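You operate a simulated robot arm through the tools that you are given. There is no shell and no other tool. Be economical: measure what you need, move in short steps, check, and stop when the job is done.

You run a simulated two-armed robot. Do the job below in one go: nothing can be reset, and whatever is moved stays where it is left.

TASK
Open the tester cover, take the white puck and leave it on the top of the tester cover and shut the cover again. Push the right locker door shut. Press the white tester button three times. Put the cup one on top of the blue capped lens. Take the tall clear cartridge and put it on top of the orange test plate. Shut the meter cage cover. Shut the socket door. Any order will do. Set down upright: cup one, tall clear cartridge.

Only the result counts: the job must be done as asked and must still hold three seconds after the hand-in. Knocking over, shifting, dropping, spilling or breaking anything else fails it. A push-on lid holds only when it is set on centred and level and pressed home; a screw cap is set on level and turned clockwise until tight.

THE ROBOT
Two 7-joint arms with three-finger grippers on one trunk, on a base that drives. Base frame: it is fixed to the floor where the robot stands at the start and does not move with it; the origin is under the middle of the robot, x ahead of it, y to its left, z up; the surface under the hand at the start is at about z = 800. Lengths are in mm, angles in degrees, forces in N, time in s.
The left shoulder is at the start at [30, 124, 1108], the right one opposite. With the tool pointing down near the work surface each hand reaches from about 100 to 760 mm from the robot's upright axis, wherever it stands, measured 20 degrees to its own side. Places, roughly: blue capped lens (6x6x4 cm) [-1000, -1200, 400]; cup one (4x4x6 cm) [-800, -1000, 400]; meter cage cover [-6300, -1400, 1400]; orange test plate [-8250, -4750, 1250]; right locker door [-13300, -2700, 900]; socket door [-10400, 400, 700]; tall clear cartridge [-5250, -4000, 250]; tester cover [600, -100, 1000]; top of the tester cover [600, -100, 1000]; white puck (4x4x2 cm) [100, 1600, 900]; white tester button [300, -100, 1000]. Payload 2.2 kg a hand.
Tool frame (each hand has its own): the origin (TCP) lies between the finger pads and is the grasp point; the fingertips stand 28 mm ahead of it; z points along the fingers, y is the line along which they close. Largest opening 102 mm; the body of the gripper starts 71 mm behind the TCP.
Orientation is that of the tool frame in the base frame, as a unit quaternion [x, y, z, w]. With the fingers straight down and closing along the base's y, the tool's x points along the base's -x, its y along +y and its z along -z.

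THE INTERFACE
- The arms move only by the tool drive_tool. It takes "left_steps", "right_steps" or both (then of equal length, played together; a hand with none holds still); each is a list that holds one entry, the list of rows, each a list of 6 numbers: the shift along the base's x, y, z in units of 100 mm (1.0 is 100 mm), then the turn, a rotation vector about the base's x, y, z in units of 180 degrees (1.0 is 180 degrees). In form: [[[x, y, z, wx, wy, wz], ...]]. A call has 1 to 12 rows; each row is the pose to reach, as a shift and turn from the pose commanded when the call began. "left_jaw" and "right_jaw" are, for a hand that has rows, the finger opening in mm, from 0 to 102, set as the call begins (left out, the last holds). A call with a number of a shift or a turn outside -1 to 1 is refused whole. Each row takes 0.2 s and may step no farther than 50 mm and 8.6 degrees from the row before; otherwise, or with a gripper value out of range, the whole call is refused. Where a pose cannot be reached the arm comes as near as it can. A force on the tool above 40 N (or 10 N above the force at the start of the call, whichever is more), or a blocked arm, ends the call early, and 0.2 s more pass. Each finger halts on what it meets, pressing with about 35 N; the grip force reading is that of the motor and also rises with nothing between the fingers. The clock runs only during rows and for 0.2 s after the last one: add rows that repeat a pose to give the fingers time. The reply holds the time, the measured pose of the TCP, the force on the tool along the base axes, the opening and the grip force, in the units named above and with some noise, with the torque about the TCP (base axes, N m) and any sound that the robot's microphone picked up.
- Cameras (640 x 400 px; columns grow to the right, rows downward): "scene" is now at [50.2, -39.1, 1815]; the picture's right is [-0.37, -0.93, 0.00], its down [-0.75, 0.30, -0.59] and it looks along [0.54, -0.22, -0.81] (base axes); focal length 260 px, centre (320, 200). "left" rides on the left gripper at [72, 38, -86] in its tool frame; the picture's right is [-0.46, 0.89, 0.00], its down [-0.60, -0.32, -0.73] and it looks along [-0.65, -0.34, 0.68] (tool axes); focal length 256 px, centre (320, 200). "right" rides on the right gripper at [69, 44, -86] in its tool frame; the picture's right is [-0.53, 0.85, 0.00], its down [-0.58, -0.36, -0.73] and it looks along [-0.62, -0.39, 0.68] (tool axes); focal length 256 px, centre (320, 200).
- capture(camera): a new picture of that camera. No time passes.
- slide_trunk(by): slides the trunk up (or, below 0, down) by that many mm; the arms and the scene camera ride with it, the base frame stays. It gives what a move gives, with no picture.
- steer(legs): drives the robot by 1 to 6 legs, each [ahead, left, turn to the left] in mm, mm and degrees, along the robot's own axes; the way and the turn of a leg run together, so that a leg with both is an arc; at most 1500 mm and 180 degrees a leg. The arms and the cameras ride along, it lands a little off, and it stops where it bumps. It gives what a move gives.
- turn_head(pan, tilt): turns the head with the scene camera to pan (to the left, within 143 degrees either way) and tilt (down, from -29 to 69), counted from straight ahead of the robot. It gives what a move gives.
- measure_at(camera, pixels): for up to 12 pixels [column, row] of the newest picture of that camera ("zoom" is the newest enlarged one), the place [x, y, z] in the base frame of the surface seen there, good to about 2 mm, but the place of the scene camera against the robot may be out by one fixed shift of up to 25 mm in any direction. No time passes.
- inspect(camera, box): a new picture of the part [left, top, right, bottom] of that camera's present view, enlarged. No time passes.
- sign_off(): hands the job in; it is judged then, once.

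Keep the steps short. Do not move on a guess: measure, check each grasp and each placing, and mend mistakes. In all there are 124 turns and 128 pictures (those below and enlarged ones count). Leave the grippers open and the arms clear of the work at the hand-in unless told otherwise, and finish with a single line.

The tools are called after "Emit:" by a JSON object that holds its "fn" and its "kwargs". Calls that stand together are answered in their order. drive_tool: Moves the arms, as the interface text tells. Its arguments: {"type":"object","properties":{"left_steps":{"type":"array"},"left_jaw":{"type":"number"},"right_steps":{"type":"array"},"right_jaw":{"type":"number"}},"required":[]} The other tools are called the same way: slide_trunk (by) slides the trunk up or down; steer (legs) drives the base; turn_head (pan, tilt) turns the head that bears the scene camera; capture (camera) takes a picture; measure_at (camera, pixels) gives the place of the surface under pixels of a picture; inspect (camera, box) takes an enlarged picture of a part of a camera's view; sign_off () hands the job in.

At the start:

```text
clock: 0.0
left_ee_pos: [481.0, 115.8, 1253.0]
left_tool_rot: [0.0, 1.0, 0.0, -0.001]
left_force: [0.0, -0.1, 0.0]
left_moment: [0.03, 0.0, 0.0]
left_width: 102.1
left_finger_force: 0.1
right_ee_pos: [474.8, -349.5, 1229.9]
right_tool_rot: [0.001, 1.0, 0.0, 0.0]
right_force: [-0.1, -0.1, 0.6]
right_moment: [-0.01, -0.02, -0.01]
right_width: 102.1
right_finger_force: 0.0
trunk travel left (down, up): [-350.0, 190.0]
robot x, y, heading: [-2.6, 1.1, -0.4]
head pan, tilt: [-22.0, 54.1]
```

scene: 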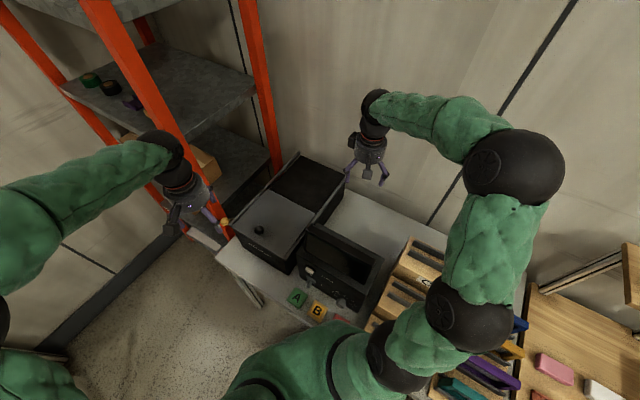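
right: 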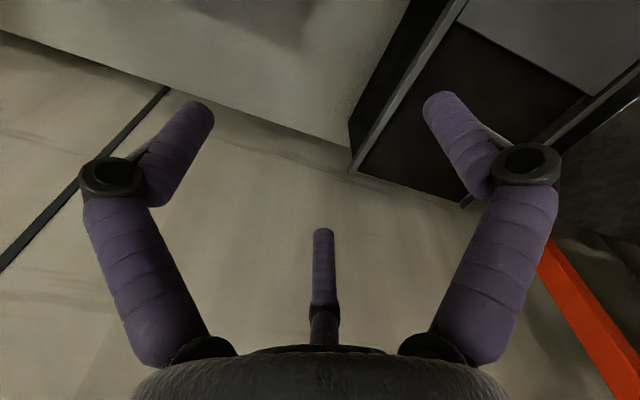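
left: 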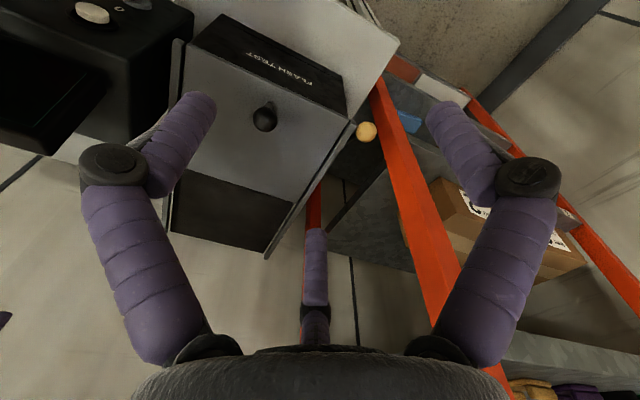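

I see a bench with a "FLASH TEST" box and a black instrument. I look closer at both and measure.

Emit:
{"fn": "inspect", "kwargs": {"camera": "scene", "box": [200, 130, 420, 340]}}

Emit:
{"fn": "measure_at", "kwargs": {"camera": "scene", "pixels": [[259, 230], [296, 155], [344, 170], [235, 225], [288, 268], [310, 270], [340, 300], [313, 222], [383, 255], [275, 190], [320, 210]]}}

Emit:
{"fn": "inspect", "kwargs": {"camera": "left", "box": [40, 0, 400, 220]}}

```text
1.90 times, centred on (310, 235) of scene
```

zoom: 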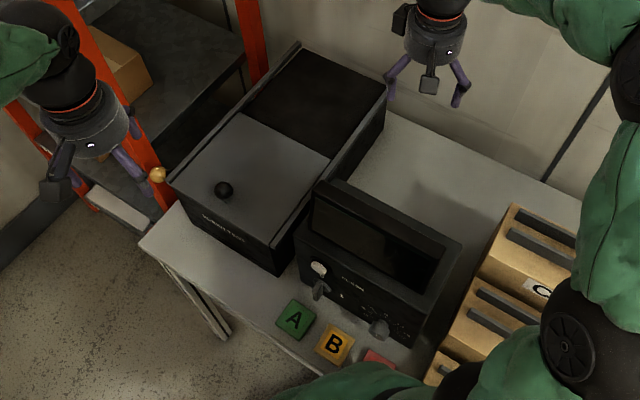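

```text
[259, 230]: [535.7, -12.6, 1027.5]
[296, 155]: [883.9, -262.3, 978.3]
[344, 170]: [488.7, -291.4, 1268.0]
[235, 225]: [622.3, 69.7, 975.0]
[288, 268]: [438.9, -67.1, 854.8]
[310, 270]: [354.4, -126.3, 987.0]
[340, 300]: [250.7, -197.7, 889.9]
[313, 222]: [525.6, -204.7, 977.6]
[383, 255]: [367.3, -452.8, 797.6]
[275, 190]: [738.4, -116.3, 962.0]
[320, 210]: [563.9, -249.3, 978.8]
```

```text
1.78 times, centred on (220, 110) of left
```

zoom: 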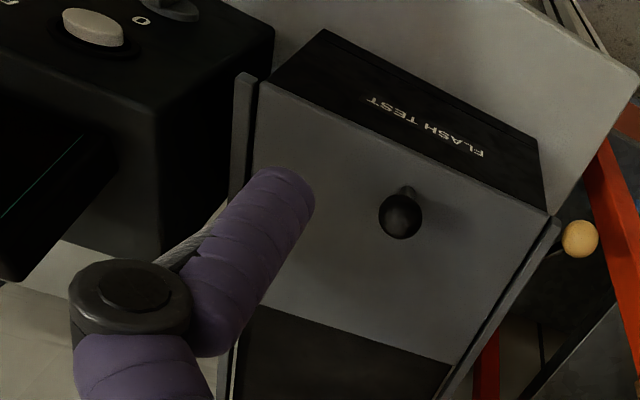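

Next I measure the knob, the yellow ball, the button and the edges with the left hand camera, which has no fixed shift, and the same points in scene.

Emit:
{"fn": "measure_at", "kwargs": {"camera": "zoom", "pixels": [[400, 218], [580, 238], [95, 27], [265, 90], [545, 208], [440, 355], [250, 310], [247, 85], [425, 155], [350, 380], [555, 225], [330, 60]]}}

Emit:
{"fn": "measure_at", "kwargs": {"camera": "scene", "pixels": [[310, 270], [309, 269], [224, 222], [254, 228], [259, 231], [290, 206], [240, 220]]}}

Emit:
{"fn": "turn_head", "kwargs": {"pan": 90, "tilt": 35}}

Emit:
{"fn": "capture", "kwargs": {"camera": "scene"}}

```text
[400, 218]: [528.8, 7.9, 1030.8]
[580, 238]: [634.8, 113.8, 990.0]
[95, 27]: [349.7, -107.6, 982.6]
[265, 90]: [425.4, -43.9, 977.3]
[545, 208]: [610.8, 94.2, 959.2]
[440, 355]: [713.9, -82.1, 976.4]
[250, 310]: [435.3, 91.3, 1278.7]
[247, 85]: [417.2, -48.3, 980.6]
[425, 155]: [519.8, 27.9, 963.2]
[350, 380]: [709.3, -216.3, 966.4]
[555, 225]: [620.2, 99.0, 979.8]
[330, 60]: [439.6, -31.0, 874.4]
```

```text
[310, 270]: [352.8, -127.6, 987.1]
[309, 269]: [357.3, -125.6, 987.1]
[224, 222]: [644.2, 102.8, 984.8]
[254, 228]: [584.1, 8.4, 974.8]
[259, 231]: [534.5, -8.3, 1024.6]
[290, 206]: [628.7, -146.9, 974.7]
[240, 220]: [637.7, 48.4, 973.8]
```

```text
clock: 1.9
left_ee_pos: [481.3, 116.0, 1252.6]
left_tool_rot: [0.0, 1.0, 0.0, 0.0]
left_force: [0.4, -0.6, -0.5]
left_moment: [-0.02, 0.01, 0.0]
left_width: 101.9
left_finger_force: 0.1
right_ee_pos: [475.9, -349.4, 1229.6]
right_tool_rot: [0.001, 1.0, 0.0, 0.0]
right_force: [0.2, -0.6, -0.1]
right_moment: [0.01, 0.0, 0.02]
right_width: 102.1
right_finger_force: 0.1
trunk travel left (down, up): [-350.0, 190.0]
robot x, y, heading: [1.3, -2.7, 0.2]
head pan, tilt: [90.0, 35.0]
```

```text
122 pictures are left
```

scene: 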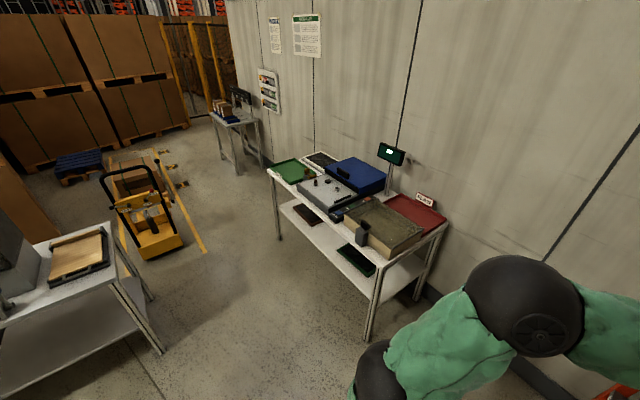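

To the left stands a table with trays and a grey box. I look for the puck there.

Emit:
{"fn": "inspect", "kwargs": {"camera": "scene", "box": [255, 130, 455, 290]}}

Emit:
{"fn": "measure_at", "kwargs": {"camera": "scene", "pixels": [[270, 170], [375, 300], [445, 225], [330, 190], [355, 170], [295, 172], [380, 225], [415, 210], [60, 255], [150, 240], [235, 120]]}}

```text
2.50 times, centred on (355, 210) of scene
```

zoom: 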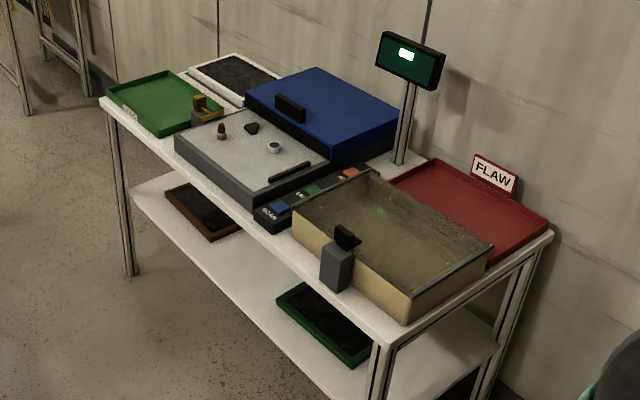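

```text
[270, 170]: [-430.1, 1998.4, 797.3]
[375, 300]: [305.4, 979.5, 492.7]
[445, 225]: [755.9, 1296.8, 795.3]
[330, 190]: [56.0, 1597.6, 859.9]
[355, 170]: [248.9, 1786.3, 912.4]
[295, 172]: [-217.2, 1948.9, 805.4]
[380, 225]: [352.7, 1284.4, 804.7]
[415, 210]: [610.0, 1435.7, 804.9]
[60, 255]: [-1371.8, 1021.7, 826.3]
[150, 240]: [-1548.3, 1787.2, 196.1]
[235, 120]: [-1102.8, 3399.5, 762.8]
```

The puck looks like the small white piece on the grey box at zoom (273,147). First the tester: I turn the head back and zoom in on the cover and the yellow ball.

Emit:
{"fn": "turn_head", "kwargs": {"pan": -10, "tilt": 50}}

Emit:
{"fn": "inspect", "kwargs": {"camera": "scene", "box": [220, 120, 420, 290]}}

Emit:
{"fn": "capture", "kwargs": {"camera": "left"}}

Emit:
{"fn": "measure_at", "kwargs": {"camera": "left", "pixels": [[190, 46], [345, 116], [290, 190], [200, 180], [240, 210], [188, 60], [183, 100], [355, 122], [280, 240], [250, 165], [330, 90], [260, 90]]}}

```text
clock: 3.7
left_ee_pos: [480.2, 115.3, 1252.2]
left_tool_rot: [0.0, 1.0, 0.0, 0.0]
left_force: [-0.4, -0.3, 0.2]
left_moment: [-0.01, 0.01, -0.01]
left_width: 101.7
left_finger_force: 0.1
right_ee_pos: [475.7, -350.6, 1230.7]
right_tool_rot: [0.001, 1.0, 0.0, 0.0]
right_force: [0.0, 0.8, 0.2]
right_moment: [-0.01, 0.01, -0.02]
right_width: 101.9
right_finger_force: 0.0
trunk travel left (down, up): [-350.0, 190.0]
robot x, y, heading: [-1.2, -0.5, 0.0]
head pan, tilt: [-10.0, 50.0]
```

```text
2.35 times, centred on (320, 205) of scene
```

zoom: 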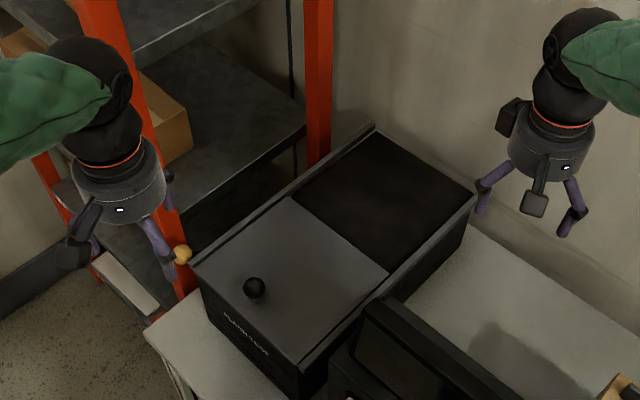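

```text
119 pictures are left
```

left: 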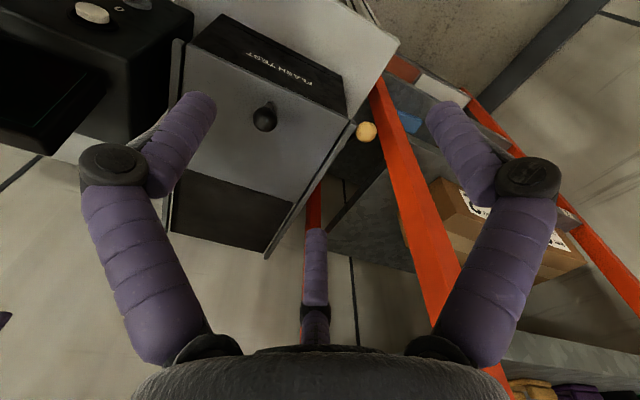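

```text
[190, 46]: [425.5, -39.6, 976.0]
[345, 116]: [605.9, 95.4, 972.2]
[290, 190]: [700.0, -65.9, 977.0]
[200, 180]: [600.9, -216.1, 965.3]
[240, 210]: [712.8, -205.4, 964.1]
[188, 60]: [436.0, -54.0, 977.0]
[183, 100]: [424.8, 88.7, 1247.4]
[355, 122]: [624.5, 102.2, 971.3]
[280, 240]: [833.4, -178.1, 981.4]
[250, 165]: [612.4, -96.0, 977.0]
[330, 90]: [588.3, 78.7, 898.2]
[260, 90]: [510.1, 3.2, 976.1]
```

The cover (z 976) sits between two rails, above a recessed dark part (z 965), so it seems to slide along (0.6,-0.8). The knob centre is about (534,2,1018). I bring the left hand over the knob and partway down.

Emit:
{"fn": "drive_tool", "kwargs": {"left_steps": [[[0.2, -0.4, 0, 0, 0, 0], [0.4, -0.8, 0, 0, 0, 0], [0.53, -1.14, -0.1, 0, 0, 0], [0.53, -1.14, -0.5, 0, 0, 0], [0.53, -1.14, -1.0, 0, 0, 0], [0.53, -1.14, -1.0, 0, 0, 0]]], "left_jaw": 70}}

Emit:
{"fn": "capture", "kwargs": {"camera": "left"}}

```text
refused: -1.14 is not a number from -1 to 1
```

```text
118 pictures are left
```

left: 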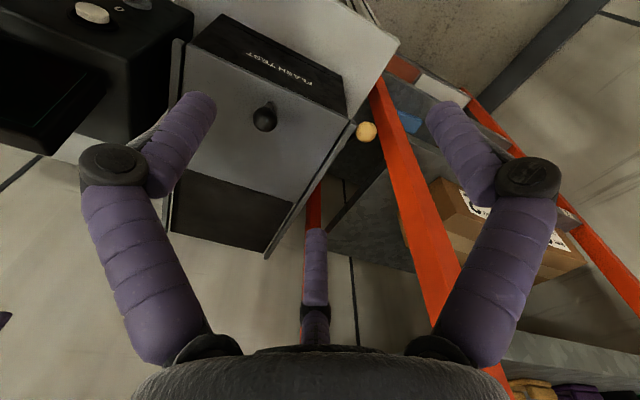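

A call may shift at most 100 mm, so I split the move.

Emit:
{"fn": "drive_tool", "kwargs": {"left_steps": [[[0.2, -0.4, 0, 0, 0, 0], [0.35, -0.8, -0.1, 0, 0, 0], [0.53, -1.0, -0.4, 0, 0, 0], [0.53, -1.0, -0.85, 0, 0, 0], [0.53, -1.0, -0.85, 0, 0, 0]]], "left_jaw": 70}}

Emit:
{"fn": "capture", "kwargs": {"camera": "left"}}

```text
clock: 4.9
left_ee_pos: [529.1, 16.1, 1169.5]
left_tool_rot: [0.0, 1.0, 0.0, 0.001]
left_force: [-0.1, 0.7, -0.6]
left_moment: [0.0, 0.0, -0.01]
left_width: 70.1
left_finger_force: 0.1
right_ee_pos: [475.6, -349.5, 1229.8]
right_tool_rot: [0.0, 1.0, 0.0, 0.0]
right_force: [-0.4, -0.2, 0.1]
right_moment: [-0.01, 0.0, -0.01]
right_width: 101.9
right_finger_force: 0.0
trunk travel left (down, up): [-350.0, 190.0]
robot x, y, heading: [0.7, -0.3, 0.1]
head pan, tilt: [-10.0, 50.0]
```

```text
117 pictures are left
```

left: 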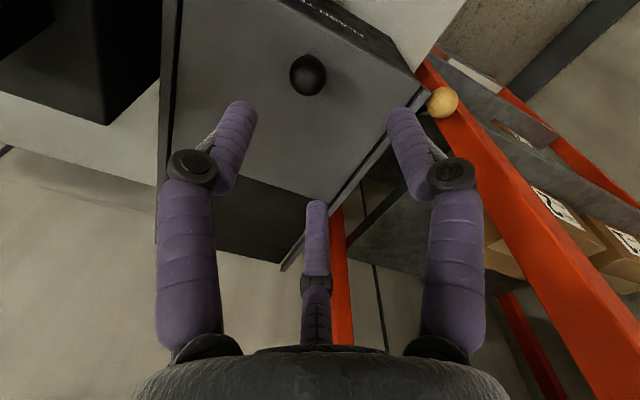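

The knob is at (308,75). I measure it from here.

Emit:
{"fn": "measure_at", "kwargs": {"camera": "left", "pixels": [[308, 75], [308, 60], [295, 75], [322, 75], [308, 90], [445, 102]]}}

```text
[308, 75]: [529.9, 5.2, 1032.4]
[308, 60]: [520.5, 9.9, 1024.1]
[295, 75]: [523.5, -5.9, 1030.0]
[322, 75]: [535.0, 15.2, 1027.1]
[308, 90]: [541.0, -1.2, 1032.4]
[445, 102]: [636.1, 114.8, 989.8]
```

The knob centre is about (534,2,1018). I descend onto it and grip.

Emit:
{"fn": "drive_tool", "kwargs": {"left_steps": [[[0.02, -0.14, -0.3, 0, 0, 0], [0.03, -0.14, -0.7, 0, 0, 0], [0.03, -0.14, -1.0, 0, 0, 0]]]}}

Emit:
{"fn": "drive_tool", "kwargs": {"left_steps": [[[0, 0, -0.3, 0, 0, 0], [0, 0, -0.5, 0, 0, 0], [0, 0, -0.5, 0, 0, 0]]]}}

Emit:
{"fn": "drive_tool", "kwargs": {"left_steps": [[[0, 0, 0, 0, 0, 0], [0, 0, 0, 0, 0, 0], [0, 0, 0, 0, 0, 0]]], "left_jaw": 20}}

Emit:
{"fn": "capture", "kwargs": {"camera": "left"}}

```text
clock: 5.7
left_ee_pos: [535.3, 2.8, 1069.5]
left_tool_rot: [0.0, 1.0, 0.001, 0.0]
left_force: [0.9, -0.3, -0.3]
left_moment: [0.02, 0.01, -0.03]
left_width: 69.9
left_finger_force: 0.1
right_ee_pos: [476.6, -350.6, 1229.5]
right_tool_rot: [0.001, 1.0, 0.0, 0.0]
right_force: [-0.2, -0.3, -0.8]
right_moment: [0.04, 0.03, -0.03]
right_width: 101.9
right_finger_force: 0.0
trunk travel left (down, up): [-350.0, 190.0]
robot x, y, heading: [-1.4, -1.3, -0.0]
head pan, tilt: [-10.0, 50.0]
```

```text
clock: 6.5
left_ee_pos: [534.4, -0.2, 1018.6]
left_tool_rot: [0.0, 1.0, 0.0, 0.0]
left_force: [-0.4, 0.3, 0.4]
left_moment: [-0.01, 0.0, 0.01]
left_width: 70.0
left_finger_force: 0.1
right_ee_pos: [476.0, -349.4, 1229.7]
right_tool_rot: [0.0, 1.0, 0.0, -0.001]
right_force: [0.2, 0.0, 0.2]
right_moment: [-0.01, -0.01, 0.01]
right_width: 102.1
right_finger_force: 0.1
trunk travel left (down, up): [-350.0, 190.0]
robot x, y, heading: [-2.1, 1.3, 0.0]
head pan, tilt: [-10.0, 50.0]
```

```text
clock: 7.3
left_ee_pos: [535.8, 1.1, 1018.7]
left_tool_rot: [0.0, 1.0, 0.0, -0.001]
left_force: [1.2, 1.2, 1.5]
left_moment: [-0.27, -0.23, 0.07]
left_width: 32.3
left_finger_force: 44.9
right_ee_pos: [475.4, -350.6, 1229.7]
right_tool_rot: [0.0, 1.0, 0.0, 0.0]
right_force: [0.0, -0.1, 0.1]
right_moment: [-0.03, -0.03, 0.0]
right_width: 102.1
right_finger_force: 0.0
trunk travel left (down, up): [-350.0, 190.0]
robot x, y, heading: [-1.2, -2.9, 0.0]
head pan, tilt: [-10.0, 50.0]
```

```text
116 pictures are left
```

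left: 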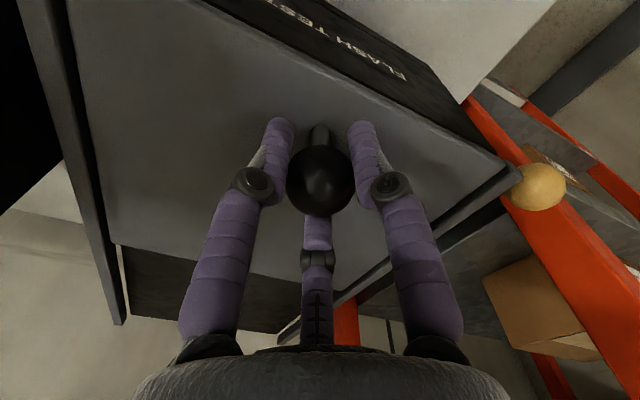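

The knob is gripped (width 32, 45 N). I try a short slide along (0.6,-0.8).

Emit:
{"fn": "drive_tool", "kwargs": {"left_steps": [[[0.06, -0.08, 0, 0, 0, 0], [0.12, -0.16, 0, 0, 0, 0], [0.24, -0.32, 0, 0, 0, 0]]]}}

```text
clock: 8.1
left_ee_pos: [560.7, -33.4, 1019.5]
left_tool_rot: [-0.001, 1.0, 0.001, -0.001]
left_force: [-2.1, -5.9, -3.5]
left_moment: [-0.36, 0.56, 0.11]
left_width: 32.4
left_finger_force: 45.3
right_ee_pos: [474.6, -351.2, 1229.7]
right_tool_rot: [0.0, 1.0, 0.001, 0.0]
right_force: [0.1, -0.2, 0.0]
right_moment: [0.04, 0.01, 0.0]
right_width: 102.1
right_finger_force: 0.1
trunk travel left (down, up): [-350.0, 190.0]
robot x, y, heading: [0.2, 0.7, 0.1]
head pan, tilt: [-10.0, 50.0]
```

It slides with little force. I continue opening.

Emit:
{"fn": "drive_tool", "kwargs": {"left_steps": [[[0.18, -0.24, 0, 0, 0, 0], [0.36, -0.48, 0, 0, 0, 0], [0.54, -0.72, 0, 0, 0, 0], [0.72, -0.96, 0, 0, 0, 0]]]}}

Emit:
{"fn": "capture", "kwargs": {"camera": "scene"}}

Emit:
{"fn": "capture", "kwargs": {"camera": "left"}}

```text
clock: 9.1
left_ee_pos: [631.8, -132.0, 1017.7]
left_tool_rot: [0.002, 1.0, 0.0, 0.002]
left_force: [-17.3, -16.9, 12.4]
left_moment: [-0.41, -0.22, 0.11]
left_width: 32.3
left_finger_force: 44.9
right_ee_pos: [473.4, -352.4, 1229.0]
right_tool_rot: [0.0, 1.0, 0.002, 0.001]
right_force: [-0.7, 0.0, 0.8]
right_moment: [0.01, -0.01, -0.03]
right_width: 102.1
right_finger_force: 0.0
trunk travel left (down, up): [-350.0, 190.0]
robot x, y, heading: [-2.6, 0.4, 0.1]
head pan, tilt: [-10.0, 50.0]
```

```text
115 pictures are left
```

scene: 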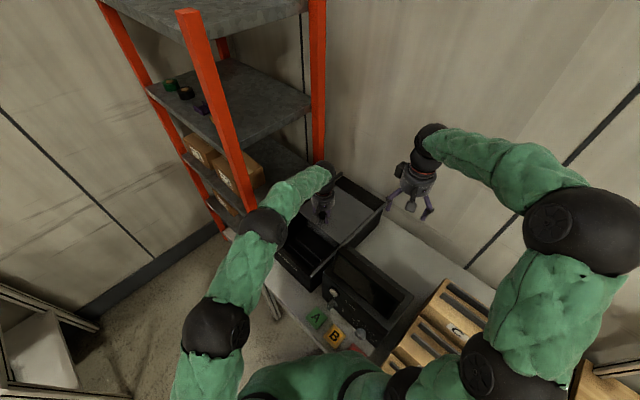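

```text
114 pictures are left
```

left: 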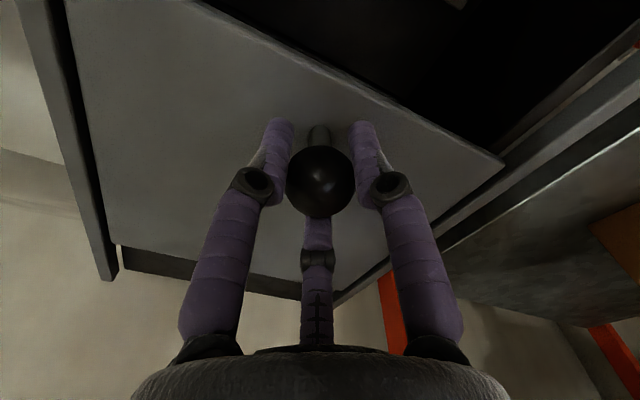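

Open by 160 mm; the side force says my line is slightly off. I go 25 mm farther with a small correction.

Emit:
{"fn": "drive_tool", "kwargs": {"left_steps": [[[0.03, -0.13, 0, 0, 0, 0], [0.11, -0.24, 0, 0, 0, 0], [0.11, -0.24, 0, 0, 0, 0]]]}}

Emit:
{"fn": "inspect", "kwargs": {"camera": "scene", "box": [210, 150, 410, 300]}}

```text
clock: 9.9
left_ee_pos: [645.4, -150.1, 1018.3]
left_tool_rot: [0.0, 1.0, -0.001, 0.003]
left_force: [-2.1, -3.3, 13.5]
left_moment: [-0.4, -0.71, 0.07]
left_width: 32.3
left_finger_force: 45.6
right_ee_pos: [474.6, -349.5, 1230.7]
right_tool_rot: [0.0, 1.0, 0.0, 0.002]
right_force: [-0.4, -0.3, 0.0]
right_moment: [0.01, -0.02, -0.01]
right_width: 102.0
right_finger_force: 0.1
trunk travel left (down, up): [-350.0, 190.0]
robot x, y, heading: [-0.7, -1.7, -0.1]
head pan, tilt: [-10.0, 50.0]
```

```text
2.67 times, centred on (310, 225) of scene
```

zoom: 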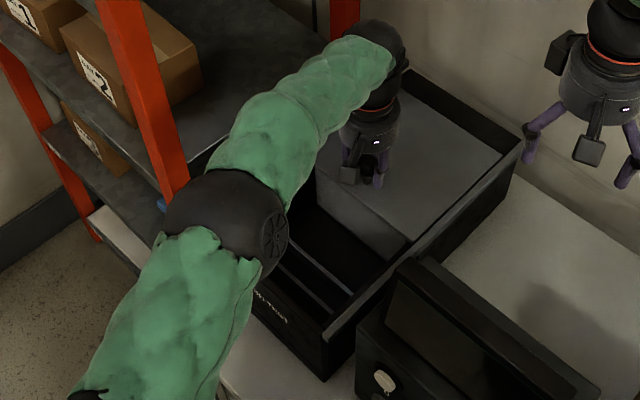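

The cover is open 187 mm and the cavity is visible. I nudge toward the end stop and then start closing along the same line.

Emit:
{"fn": "drive_tool", "kwargs": {"left_steps": [[[0.06, -0.08, 0, 0, 0, 0], [0.12, -0.16, 0, 0, 0, 0]]]}}

```text
clock: 10.5
left_ee_pos: [658.1, -166.2, 1018.3]
left_tool_rot: [-0.001, 1.0, 0.0, 0.002]
left_force: [0.5, -0.9, 14.8]
left_moment: [0.42, -0.02, 0.19]
left_width: 32.2
left_finger_force: 45.4
right_ee_pos: [474.6, -349.9, 1230.0]
right_tool_rot: [0.0, 1.0, 0.001, 0.001]
right_force: [0.2, 0.3, -0.8]
right_moment: [0.01, -0.02, 0.01]
right_width: 102.0
right_finger_force: 0.0
trunk travel left (down, up): [-350.0, 190.0]
robot x, y, heading: [1.8, -0.2, -0.2]
head pan, tilt: [-10.0, 50.0]
```

Enough. Closing: back along the line toward (534,1).

Emit:
{"fn": "drive_tool", "kwargs": {"left_steps": [[[-0.18, 0.24, 0, 0, 0, 0], [-0.36, 0.485, 0, 0, 0, 0], [-0.54, 0.73, 0, 0, 0, 0], [-0.72, 0.97, 0, 0, 0, 0], [-0.72, 0.97, 0, 0, 0, 0]]]}}

Emit:
{"fn": "drive_tool", "kwargs": {"left_steps": [[[-0.18, 0.24, 0, 0, 0, 0], [-0.36, 0.48, 0, 0, 0, 0], [-0.48, 0.65, 0, 0, 0, 0], [-0.52, 0.7, 0, 0, 0, 0], [-0.54, 0.73, 0, 0, 0, 0], [-0.57, 0.77, 0, 0, 0, 0]]]}}

Emit:
{"fn": "capture", "kwargs": {"camera": "left"}}

```text
clock: 11.7
left_ee_pos: [586.2, -67.8, 1017.7]
left_tool_rot: [-0.001, 1.0, 0.0, 0.001]
left_force: [3.9, 2.9, 14.3]
left_moment: [0.3, 0.43, 0.03]
left_width: 32.3
left_finger_force: 44.5
right_ee_pos: [475.1, -349.9, 1230.9]
right_tool_rot: [0.0, 1.0, 0.0, 0.0]
right_force: [0.3, -0.6, 0.1]
right_moment: [-0.01, 0.04, 0.0]
right_width: 102.1
right_finger_force: 0.0
trunk travel left (down, up): [-350.0, 190.0]
robot x, y, heading: [1.6, -2.9, 0.0]
head pan, tilt: [-10.0, 50.0]
```

```text
clock: 13.2
left_ee_pos: [534.8, 1.9, 1016.9]
left_tool_rot: [0.001, 1.0, -0.005, 0.007]
left_force: [13.1, -11.8, -14.9]
left_moment: [-0.35, -0.44, -0.08]
left_width: 32.5
left_finger_force: 45.2
right_ee_pos: [477.5, -352.7, 1228.9]
right_tool_rot: [0.001, 1.0, 0.0, -0.001]
right_force: [0.2, 0.5, 0.4]
right_moment: [-0.01, -0.01, 0.03]
right_width: 102.1
right_finger_force: 0.0
trunk travel left (down, up): [-350.0, 190.0]
robot x, y, heading: [-0.8, -0.5, -0.1]
head pan, tilt: [-10.0, 50.0]
stopped in row 6 (left hand): the force on the tool passed its limit at 42 N (the readings are from after the stop); the commanded pose is now the measured one
```

```text
112 pictures are left
```

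left: 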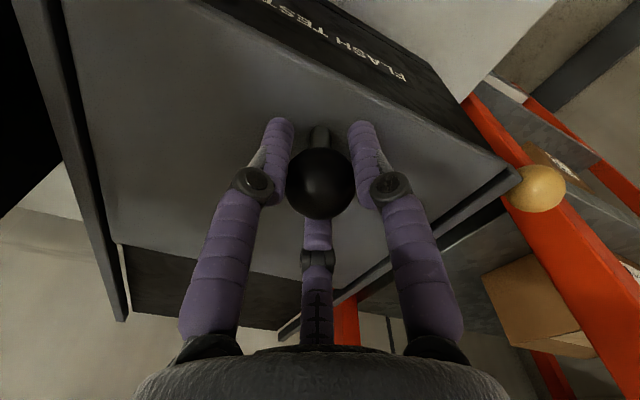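

Closed against its stop; the picture matches the start. I release and raise the left hand.

Emit:
{"fn": "drive_tool", "kwargs": {"left_steps": [[[0, 0, 0, 0, 0, 0], [0, 0, 0, 0, 0, 0], [0, 0, 0.3, 0, 0, 0], [0, 0, 0.7, 0, 0, 0], [-0.1, 0.2, 0.98, 0, 0, 0]]], "left_jaw": 75}}

Emit:
{"fn": "drive_tool", "kwargs": {"left_steps": [[[-0.3, 0.3, 0.2, 0, 0, 0], [-0.5, 0.6, 0.4, 0, 0, 0], [-0.5, 0.95, 0.6, 0, 0, 0]]]}}

Emit:
{"fn": "turn_head", "kwargs": {"pan": -20, "tilt": 60}}

Emit:
{"fn": "capture", "kwargs": {"camera": "scene"}}

Emit:
{"fn": "inspect", "kwargs": {"camera": "left", "box": [0, 0, 320, 200]}}

```text
clock: 14.4
left_ee_pos: [520.7, 25.4, 1117.7]
left_tool_rot: [0.0, 1.0, -0.004, 0.006]
left_force: [0.0, 0.2, 0.8]
left_moment: [-0.03, -0.04, 0.01]
left_width: 75.0
left_finger_force: 0.1
right_ee_pos: [473.1, -349.9, 1231.9]
right_tool_rot: [0.001, 1.0, -0.001, 0.001]
right_force: [0.1, 0.0, 0.2]
right_moment: [-0.07, -0.02, 0.01]
right_width: 101.9
right_finger_force: 0.1
trunk travel left (down, up): [-350.0, 190.0]
robot x, y, heading: [1.3, -3.0, -0.2]
head pan, tilt: [-10.0, 50.0]
```

```text
clock: 15.2
left_ee_pos: [468.7, 118.7, 1175.6]
left_tool_rot: [0.001, 1.0, -0.004, 0.005]
left_force: [0.0, 0.0, -0.6]
left_moment: [-0.04, -0.03, 0.02]
left_width: 74.9
left_finger_force: 0.1
right_ee_pos: [475.5, -350.4, 1229.9]
right_tool_rot: [0.0, 1.0, 0.0, 0.0]
right_force: [-1.1, -0.1, 0.4]
right_moment: [-0.03, 0.01, -0.04]
right_width: 102.0
right_finger_force: 0.1
trunk travel left (down, up): [-350.0, 190.0]
robot x, y, heading: [1.3, -1.6, -0.2]
head pan, tilt: [-10.0, 50.0]
```

```text
clock: 15.9
left_ee_pos: [469.8, 116.8, 1176.5]
left_tool_rot: [0.0, 1.0, -0.003, 0.007]
left_force: [0.1, 0.5, 0.3]
left_moment: [-0.01, 0.04, 0.01]
left_width: 74.8
left_finger_force: 0.0
right_ee_pos: [474.9, -351.5, 1230.3]
right_tool_rot: [0.0, 1.0, 0.0, 0.0]
right_force: [-0.6, 0.4, -0.2]
right_moment: [-0.02, 0.0, 0.0]
right_width: 102.0
right_finger_force: 0.1
trunk travel left (down, up): [-350.0, 190.0]
robot x, y, heading: [4.3, 0.5, -0.3]
head pan, tilt: [-20.0, 60.0]
```

```text
111 pictures are left
```

scene: 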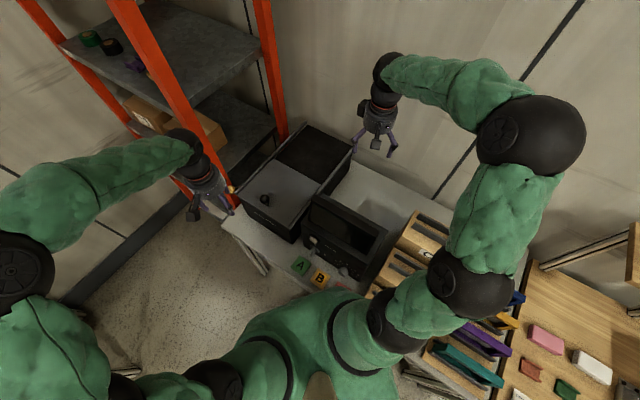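

```text
2.00 times, centred on (160, 100) of left
```

zoom: 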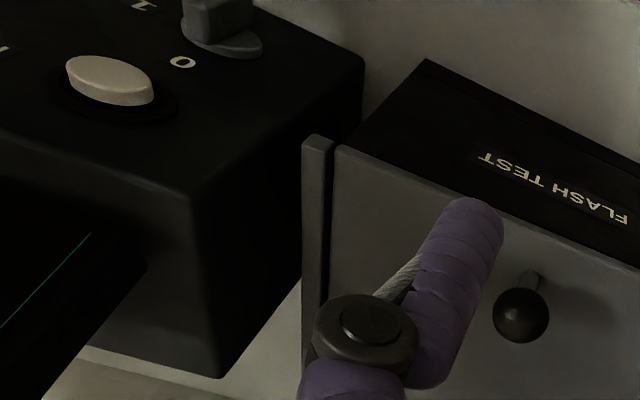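

The white button sits on a sloping face of the black instrument. I measure the button and the face around it.

Emit:
{"fn": "measure_at", "kwargs": {"camera": "zoom", "pixels": [[110, 75], [70, 65], [145, 90], [110, 60], [200, 110], [40, 110], [170, 165], [60, 30], [250, 100], [300, 60], [185, 185], [340, 60]]}}

Emit:
{"fn": "inspect", "kwargs": {"camera": "scene", "box": [280, 180, 400, 290]}}

```text
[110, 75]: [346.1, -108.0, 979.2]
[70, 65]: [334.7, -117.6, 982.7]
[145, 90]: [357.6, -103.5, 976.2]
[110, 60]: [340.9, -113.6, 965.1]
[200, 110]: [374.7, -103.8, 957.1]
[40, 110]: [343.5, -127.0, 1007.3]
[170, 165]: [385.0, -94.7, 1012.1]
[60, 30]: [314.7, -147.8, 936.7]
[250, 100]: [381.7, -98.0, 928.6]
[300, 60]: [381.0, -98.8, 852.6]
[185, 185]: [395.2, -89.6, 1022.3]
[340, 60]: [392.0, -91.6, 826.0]
```

```text
3.64 times, centred on (340, 235) of scene
```

zoom: 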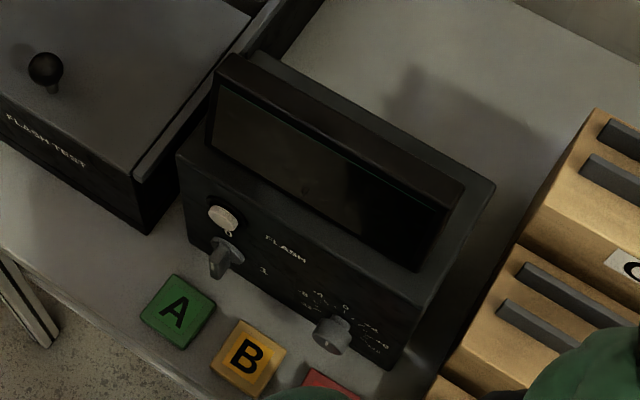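

The panel is vertical with normal (-0.59,0.81); the button protrudes about 13 mm. I check the button's height and the dial below it.

Emit:
{"fn": "measure_at", "kwargs": {"camera": "zoom", "pixels": [[224, 217], [224, 207], [228, 230], [212, 214], [236, 220], [225, 258], [220, 245], [215, 275], [200, 190], [300, 240]]}}

```text
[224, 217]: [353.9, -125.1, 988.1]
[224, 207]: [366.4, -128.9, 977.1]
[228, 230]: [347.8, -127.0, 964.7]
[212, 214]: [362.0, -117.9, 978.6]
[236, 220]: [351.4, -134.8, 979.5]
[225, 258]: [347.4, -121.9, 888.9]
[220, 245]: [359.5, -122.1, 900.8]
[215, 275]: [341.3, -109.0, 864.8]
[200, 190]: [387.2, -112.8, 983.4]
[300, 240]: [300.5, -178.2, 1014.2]
```

The button spans z about 958–985, the dial is well below. I turn the closed left hand 36° so its fingers face the panel and move in front of the button, high first.

Emit:
{"fn": "drive_tool", "kwargs": {"left_steps": [[[-0.18, -0.2, 0, 0, 0, 0.04], [-0.36, -0.4, 0, 0, 0, 0.08], [-0.54, -0.6, 0, 0, 0, 0.12], [-0.72, -0.8, 0, 0, 0, 0.16], [-0.9, -1.0, 0, 0, 0, 0.2]]], "left_jaw": 0}}

Emit:
{"fn": "drive_tool", "kwargs": {"left_steps": [[[-0.27, -0.3, 0, 0, 0, 0], [-0.54, -0.6, -0.1, 0, 0, 0], [-0.54, -0.7, -0.5, 0, 0, 0], [-0.54, -0.8, -0.9, 0, 0, 0], [-0.54, -0.8, -0.9, 0, 0, 0]]]}}

Emit:
{"fn": "capture", "kwargs": {"camera": "left"}}

Emit:
{"fn": "inspect", "kwargs": {"camera": "scene", "box": [230, 180, 390, 300]}}

```text
clock: 17.1
left_ee_pos: [380.6, 17.8, 1179.2]
left_tool_rot: [-0.31, 0.951, -0.002, 0.007]
left_force: [-0.6, -0.7, 0.6]
left_moment: [0.01, -0.02, -0.01]
left_width: 2.0
left_finger_force: 31.1
right_ee_pos: [474.3, -352.2, 1229.8]
right_tool_rot: [0.001, 1.0, 0.0, 0.0]
right_force: [-0.8, -0.6, 0.4]
right_moment: [0.01, -0.05, -0.01]
right_width: 102.1
right_finger_force: 0.0
trunk travel left (down, up): [-350.0, 190.0]
robot x, y, heading: [-0.2, -3.7, -0.0]
head pan, tilt: [-20.0, 60.0]
```

```text
clock: 18.3
left_ee_pos: [330.3, -58.7, 1084.8]
left_tool_rot: [-0.31, 0.951, -0.002, 0.006]
left_force: [-0.2, -0.5, -1.0]
left_moment: [-0.02, 0.0, 0.0]
left_width: 2.2
left_finger_force: 31.8
right_ee_pos: [475.3, -350.7, 1231.7]
right_tool_rot: [0.001, 1.0, 0.0, 0.0]
right_force: [0.4, 0.1, 0.0]
right_moment: [0.01, 0.0, -0.04]
right_width: 102.0
right_finger_force: 0.1
trunk travel left (down, up): [-350.0, 190.0]
robot x, y, heading: [2.3, -2.5, -0.3]
head pan, tilt: [-20.0, 60.0]
```

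```text
108 pictures are left
```

left: 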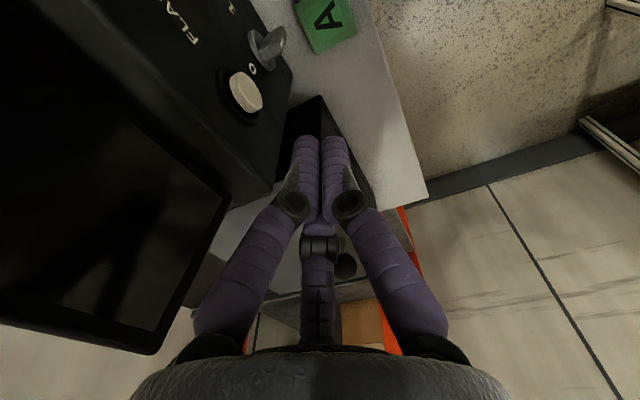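

```text
3.33 times, centred on (310, 240) of scene
```

zoom: 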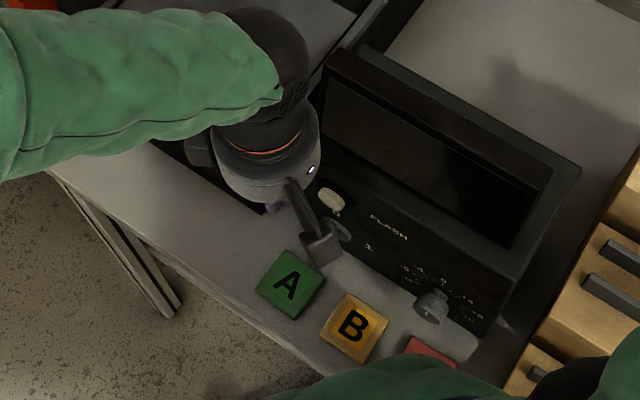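

The button is at (245,92) in the left picture. I measure it.

Emit:
{"fn": "measure_at", "kwargs": {"camera": "left", "pixels": [[244, 93], [233, 80], [252, 105], [258, 100], [236, 92], [230, 105]]}}

```text
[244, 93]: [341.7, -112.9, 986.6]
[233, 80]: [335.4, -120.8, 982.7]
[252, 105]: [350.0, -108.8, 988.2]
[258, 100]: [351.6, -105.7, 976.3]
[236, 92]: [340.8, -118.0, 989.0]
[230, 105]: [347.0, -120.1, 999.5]
```

Button front: n = -292, t = 210, centre z about 975. I lower beside it, aligned, about 20 mm short of touching.

Emit:
{"fn": "drive_tool", "kwargs": {"left_steps": [[[-0.1, -0.1, -0.3, 0, 0, 0], [-0.12, -0.18, -0.65, 0, 0, 0], [-0.12, -0.22, -0.95, 0, 0, 0], [-0.06, -0.29, -0.95, 0, 0, 0], [-0.06, -0.29, -0.95, 0, 0, 0]]]}}

Emit:
{"fn": "capture", "kwargs": {"camera": "left"}}

```text
clock: 19.5
left_ee_pos: [321.1, -91.8, 991.2]
left_tool_rot: [-0.309, 0.951, -0.002, 0.008]
left_force: [-0.8, 0.2, -0.9]
left_moment: [0.0, 0.02, -0.01]
left_width: 2.1
left_finger_force: 30.9
right_ee_pos: [475.8, -351.8, 1229.9]
right_tool_rot: [-0.001, 1.0, 0.0, 0.0]
right_force: [0.4, -0.5, 0.5]
right_moment: [-0.01, 0.0, -0.01]
right_width: 102.0
right_finger_force: 0.0
trunk travel left (down, up): [-350.0, 190.0]
robot x, y, heading: [3.1, -2.0, -0.1]
head pan, tilt: [-20.0, 60.0]
```

```text
106 pictures are left
```

left: 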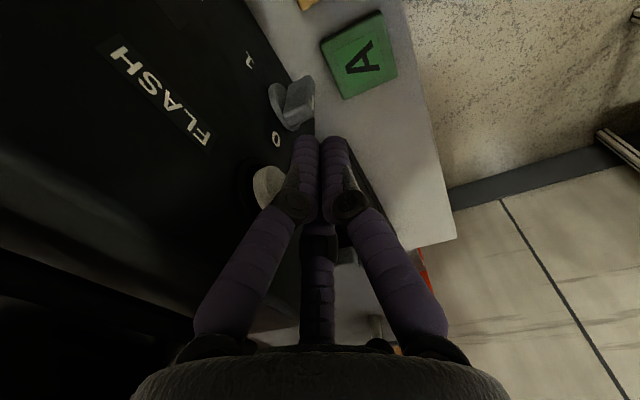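

Aligned. I raise 5 mm and creep forward along (0.59,-0.81) until the button gives.

Emit:
{"fn": "drive_tool", "kwargs": {"left_steps": [[[0, 0, 0.05, 0, 0, 0], [0.059, -0.081, 0.05, 0, 0, 0], [0.094, -0.129, 0.05, 0, 0, 0], [0.112, -0.153, 0.05, 0, 0, 0]]]}}

```text
clock: 20.5
left_ee_pos: [332.5, -105.0, 997.6]
left_tool_rot: [-0.309, 0.951, -0.001, 0.007]
left_force: [0.2, 0.7, -0.3]
left_moment: [0.05, 0.03, -0.01]
left_width: 2.1
left_finger_force: 31.1
right_ee_pos: [475.3, -351.2, 1230.3]
right_tool_rot: [0.001, 1.0, -0.001, 0.0]
right_force: [0.5, -0.1, 0.2]
right_moment: [0.0, 0.02, -0.02]
right_width: 101.9
right_finger_force: 0.1
trunk travel left (down, up): [-350.0, 190.0]
robot x, y, heading: [-1.8, -1.1, 0.1]
head pan, tilt: [-20.0, 60.0]
```

Emit:
{"fn": "drive_tool", "kwargs": {"left_steps": [[[0.018, -0.024, 0, 0, 0, 0], [0.036, -0.049, 0, 0, 0, 0], [0.053, -0.073, 0, 0, 0, 0], [0.053, -0.073, 0, 0, 0, 0]]]}}

Emit:
{"fn": "capture", "kwargs": {"camera": "left"}}

```text
clock: 21.5
left_ee_pos: [335.7, -111.4, 996.6]
left_tool_rot: [-0.31, 0.951, 0.0, 0.005]
left_force: [-5.9, 12.5, 1.3]
left_moment: [0.17, 0.04, 0.15]
left_width: 2.2
left_finger_force: 31.0
right_ee_pos: [474.0, -349.9, 1230.8]
right_tool_rot: [0.001, 1.0, 0.001, 0.001]
right_force: [0.2, -0.5, -0.2]
right_moment: [0.04, 0.03, -0.01]
right_width: 102.0
right_finger_force: 0.0
trunk travel left (down, up): [-350.0, 190.0]
robot x, y, heading: [0.7, 1.6, 0.1]
head pan, tilt: [-20.0, 60.0]
heard: click
```

```text
105 pictures are left
```

left: 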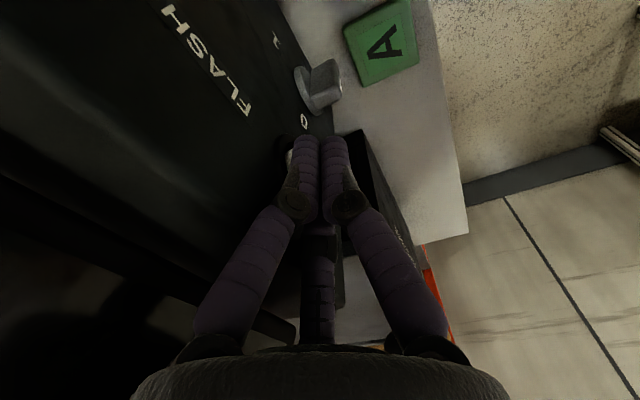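

A click: one press. I back off 15 mm and press the second time.

Emit:
{"fn": "drive_tool", "kwargs": {"left_steps": [[[-0.094, 0.129, 0, 0, 0, 0], [-0.094, 0.129, 0, 0, 0, 0], [-0.035, 0.049, 0, 0, 0, 0], [-0.018, 0.024, 0, 0, 0, 0], [0, 0, 0, 0, 0, 0], [0, 0, 0, 0, 0, 0]]]}}

Emit:
{"fn": "drive_tool", "kwargs": {"left_steps": [[[-0.094, 0.129, 0, 0, 0, 0], [-0.094, 0.129, 0, 0, 0, 0], [-0.035, 0.049, 0, 0, 0, 0], [-0.018, 0.024, 0, 0, 0, 0], [0, 0, 0, 0, 0, 0], [0, 0, 0, 0, 0, 0]]]}}

Emit:
{"fn": "drive_tool", "kwargs": {"left_steps": [[[-0.12, 0.16, 0, 0, 0, 0], [-0.25, 0.4, 0.1, 0, 0, 0], [-0.25, 0.5, 0.5, 0, 0, 0], [-0.25, 0.6, 0.95, 0, 0, 0]]]}}

Emit:
{"fn": "inspect", "kwargs": {"camera": "scene", "box": [230, 180, 390, 300]}}

```text
clock: 22.9
left_ee_pos: [337.3, -110.4, 996.0]
left_tool_rot: [-0.309, 0.951, 0.0, 0.006]
left_force: [-10.0, 10.8, 0.6]
left_moment: [0.18, 0.23, 0.1]
left_width: 2.3
left_finger_force: 31.6
right_ee_pos: [474.7, -349.8, 1230.8]
right_tool_rot: [0.002, 1.0, 0.0, 0.0]
right_force: [-0.5, -1.2, -0.2]
right_moment: [0.02, -0.01, 0.04]
right_width: 102.1
right_finger_force: 0.0
trunk travel left (down, up): [-350.0, 190.0]
robot x, y, heading: [-0.1, 0.6, -0.1]
head pan, tilt: [-20.0, 60.0]
heard: click
```

```text
clock: 24.3
left_ee_pos: [336.7, -108.0, 996.9]
left_tool_rot: [-0.309, 0.951, 0.0, 0.005]
left_force: [-7.8, 9.9, 0.9]
left_moment: [0.19, 0.19, 0.07]
left_width: 2.2
left_finger_force: 31.5
right_ee_pos: [475.1, -350.1, 1231.1]
right_tool_rot: [0.001, 1.0, 0.0, 0.0]
right_force: [-1.2, 0.1, -0.4]
right_moment: [0.03, 0.01, -0.02]
right_width: 102.0
right_finger_force: 0.1
trunk travel left (down, up): [-350.0, 190.0]
robot x, y, heading: [1.9, 1.2, 0.1]
head pan, tilt: [-20.0, 60.0]
heard: click
```

```text
clock: 25.3
left_ee_pos: [312.0, -51.6, 1090.2]
left_tool_rot: [-0.309, 0.951, -0.001, 0.007]
left_force: [0.6, 0.3, -0.5]
left_moment: [-0.03, 0.0, -0.01]
left_width: 2.2
left_finger_force: 31.3
right_ee_pos: [474.3, -350.5, 1231.1]
right_tool_rot: [0.0, 1.0, -0.001, 0.0]
right_force: [-0.5, 0.2, 0.0]
right_moment: [-0.05, -0.03, -0.01]
right_width: 102.2
right_finger_force: 0.0
trunk travel left (down, up): [-350.0, 190.0]
robot x, y, heading: [-1.4, -2.9, -0.0]
head pan, tilt: [-20.0, 60.0]
```

```text
3.33 times, centred on (310, 240) of scene
```

zoom: 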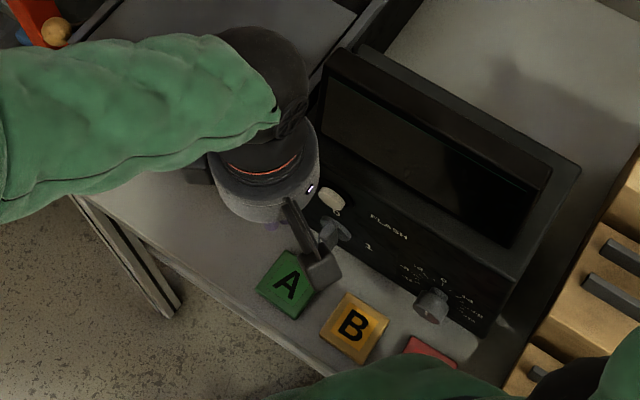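

Three clicks in all. Next is the puck: I pull both hands in and up before driving to the left table.

Emit:
{"fn": "drive_tool", "kwargs": {"left_steps": [[[0, 0.3, 0.4, 0, 0, 0], [0, 0.6, 0.8, 0, 0, 0], [0, 0.95, 0.95, 0, 0, 0], [0, 1.0, 1.0, 0, 0, 0]]], "right_steps": [[[-0.3, 0.2, 0, 0, 0, 0], [-0.6, 0.4, 0, 0, 0, 0], [-0.9, 0.6, 0, 0, 0, 0], [-1, 0.7, 0, 0, 0, 0]]], "left_jaw": 100}}

Emit:
{"fn": "steer", "kwargs": {"legs": [[-316, 600, 0], [0, 400, 0], [0, 0, 37]]}}

Emit:
{"fn": "turn_head", "kwargs": {"pan": 0, "tilt": 45}}

Emit:
{"fn": "capture", "kwargs": {"camera": "scene"}}

```text
clock: 26.3
left_ee_pos: [314.0, 44.8, 1192.7]
left_tool_rot: [-0.309, 0.951, -0.001, 0.006]
left_force: [-0.6, -0.1, 0.2]
left_moment: [0.02, 0.04, 0.01]
left_width: 100.2
left_finger_force: 0.1
right_ee_pos: [372.5, -283.0, 1230.0]
right_tool_rot: [0.001, 1.0, 0.0, 0.0]
right_force: [0.7, 0.0, 1.1]
right_moment: [0.0, 0.08, 0.01]
right_width: 102.0
right_finger_force: 0.0
trunk travel left (down, up): [-350.0, 190.0]
robot x, y, heading: [-0.2, -0.8, -0.1]
head pan, tilt: [-20.0, 60.0]
```

```text
clock: 33.9
left_ee_pos: [-95.3, 1219.2, 1191.6]
left_tool_rot: [-0.601, 0.799, 0.001, 0.007]
left_force: [0.4, -0.7, 0.2]
left_moment: [0.0, 0.0, 0.02]
left_width: 100.2
left_finger_force: 0.1
right_ee_pos: [153.0, 996.1, 1230.1]
right_tool_rot: [-0.324, 0.946, -0.001, 0.001]
right_force: [-1.4, 0.5, 1.1]
right_moment: [0.01, 0.0, 0.0]
right_width: 102.0
right_finger_force: 0.0
trunk travel left (down, up): [-350.0, 190.0]
robot x, y, heading: [-319.0, 994.1, 37.9]
head pan, tilt: [-20.0, 60.0]
```

```text
clock: 34.7
left_ee_pos: [-95.8, 1218.6, 1193.0]
left_tool_rot: [-0.601, 0.799, 0.001, 0.007]
left_force: [0.3, 0.0, -0.7]
left_moment: [-0.03, 0.04, 0.03]
left_width: 100.0
left_finger_force: 0.0
right_ee_pos: [154.2, 996.6, 1230.6]
right_tool_rot: [-0.324, 0.946, 0.0, -0.001]
right_force: [-1.0, 0.7, -1.3]
right_moment: [0.02, -0.03, 0.02]
right_width: 102.1
right_finger_force: 0.0
trunk travel left (down, up): [-350.0, 190.0]
robot x, y, heading: [-313.6, 986.3, 37.7]
head pan, tilt: [0.0, 45.0]
```

```text
103 pictures are left
```

scene: 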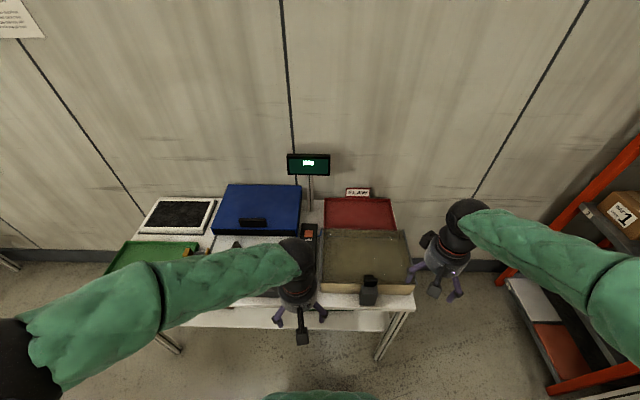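

I'm square to the table. I shift 100 left and 120 ahead, then look down with the head.

Emit:
{"fn": "steer", "kwargs": {"legs": [[120, 100, 0]]}}

Emit:
{"fn": "turn_head", "kwargs": {"pan": 5, "tilt": 50}}

Emit:
{"fn": "capture", "kwargs": {"camera": "left"}}

Emit:
{"fn": "capture", "kwargs": {"camera": "scene"}}

```text
clock: 36.1
left_ee_pos: [-61.8, 1371.3, 1193.0]
left_tool_rot: [-0.6, 0.8, 0.0, 0.007]
left_force: [-0.6, -0.5, 0.0]
left_moment: [0.01, -0.01, 0.0]
left_width: 99.9
left_finger_force: 0.0
right_ee_pos: [185.8, 1146.4, 1229.1]
right_tool_rot: [-0.323, 0.946, 0.001, -0.001]
right_force: [0.9, -0.6, -0.4]
right_moment: [0.02, 0.01, 0.05]
right_width: 101.9
right_finger_force: 0.1
trunk travel left (down, up): [-350.0, 190.0]
robot x, y, heading: [-279.6, 1142.2, 38.0]
head pan, tilt: [0.0, 45.0]
```

```text
clock: 36.8
left_ee_pos: [-63.4, 1370.7, 1193.3]
left_tool_rot: [-0.599, 0.801, 0.001, 0.007]
left_force: [0.7, 0.3, -0.3]
left_moment: [0.01, 0.0, 0.02]
left_width: 100.1
left_finger_force: 0.1
right_ee_pos: [185.3, 1146.5, 1230.7]
right_tool_rot: [-0.323, 0.946, 0.0, -0.001]
right_force: [-0.3, -0.8, -0.2]
right_moment: [0.01, 0.01, 0.0]
right_width: 101.8
right_finger_force: 0.1
trunk travel left (down, up): [-350.0, 190.0]
robot x, y, heading: [-282.0, 1143.9, 37.7]
head pan, tilt: [5.0, 50.0]
```

```text
102 pictures are left
```

left: 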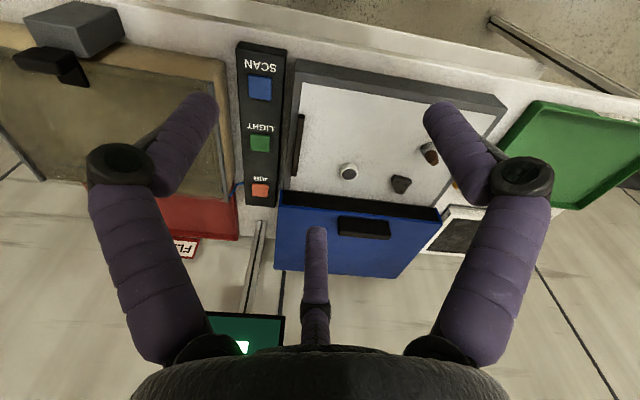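

```text
101 pictures are left
```

scene: 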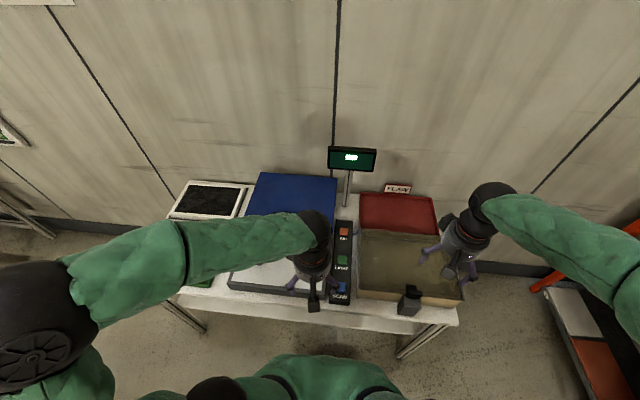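

The puck is at (348,172) in the left picture. I zoom and measure it.

Emit:
{"fn": "inspect", "kwargs": {"camera": "left", "box": [300, 130, 420, 205]}}

Emit:
{"fn": "measure_at", "kwargs": {"camera": "left", "pixels": [[348, 170], [343, 172], [354, 172], [348, 176], [348, 190], [340, 140], [400, 185], [360, 227], [300, 150], [350, 265], [380, 235]]}}

```text
5.33 times, centred on (360, 168) of left
```

zoom: 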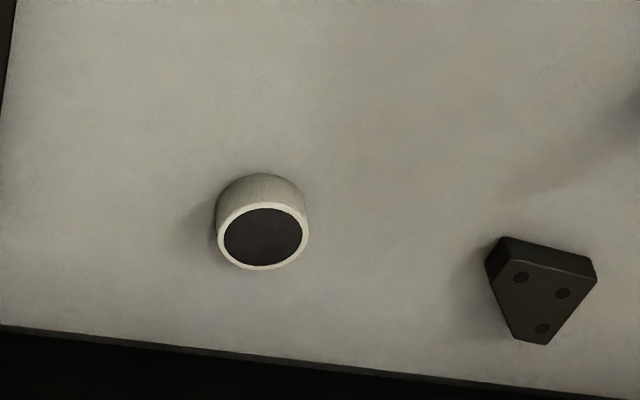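

```text
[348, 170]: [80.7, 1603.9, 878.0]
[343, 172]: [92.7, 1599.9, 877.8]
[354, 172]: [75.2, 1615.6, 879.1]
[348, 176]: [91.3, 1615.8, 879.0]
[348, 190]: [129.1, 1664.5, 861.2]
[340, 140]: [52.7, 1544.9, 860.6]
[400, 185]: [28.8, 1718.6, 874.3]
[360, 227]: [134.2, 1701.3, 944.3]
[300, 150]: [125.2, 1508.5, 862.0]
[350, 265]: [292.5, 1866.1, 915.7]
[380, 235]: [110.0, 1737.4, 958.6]
```

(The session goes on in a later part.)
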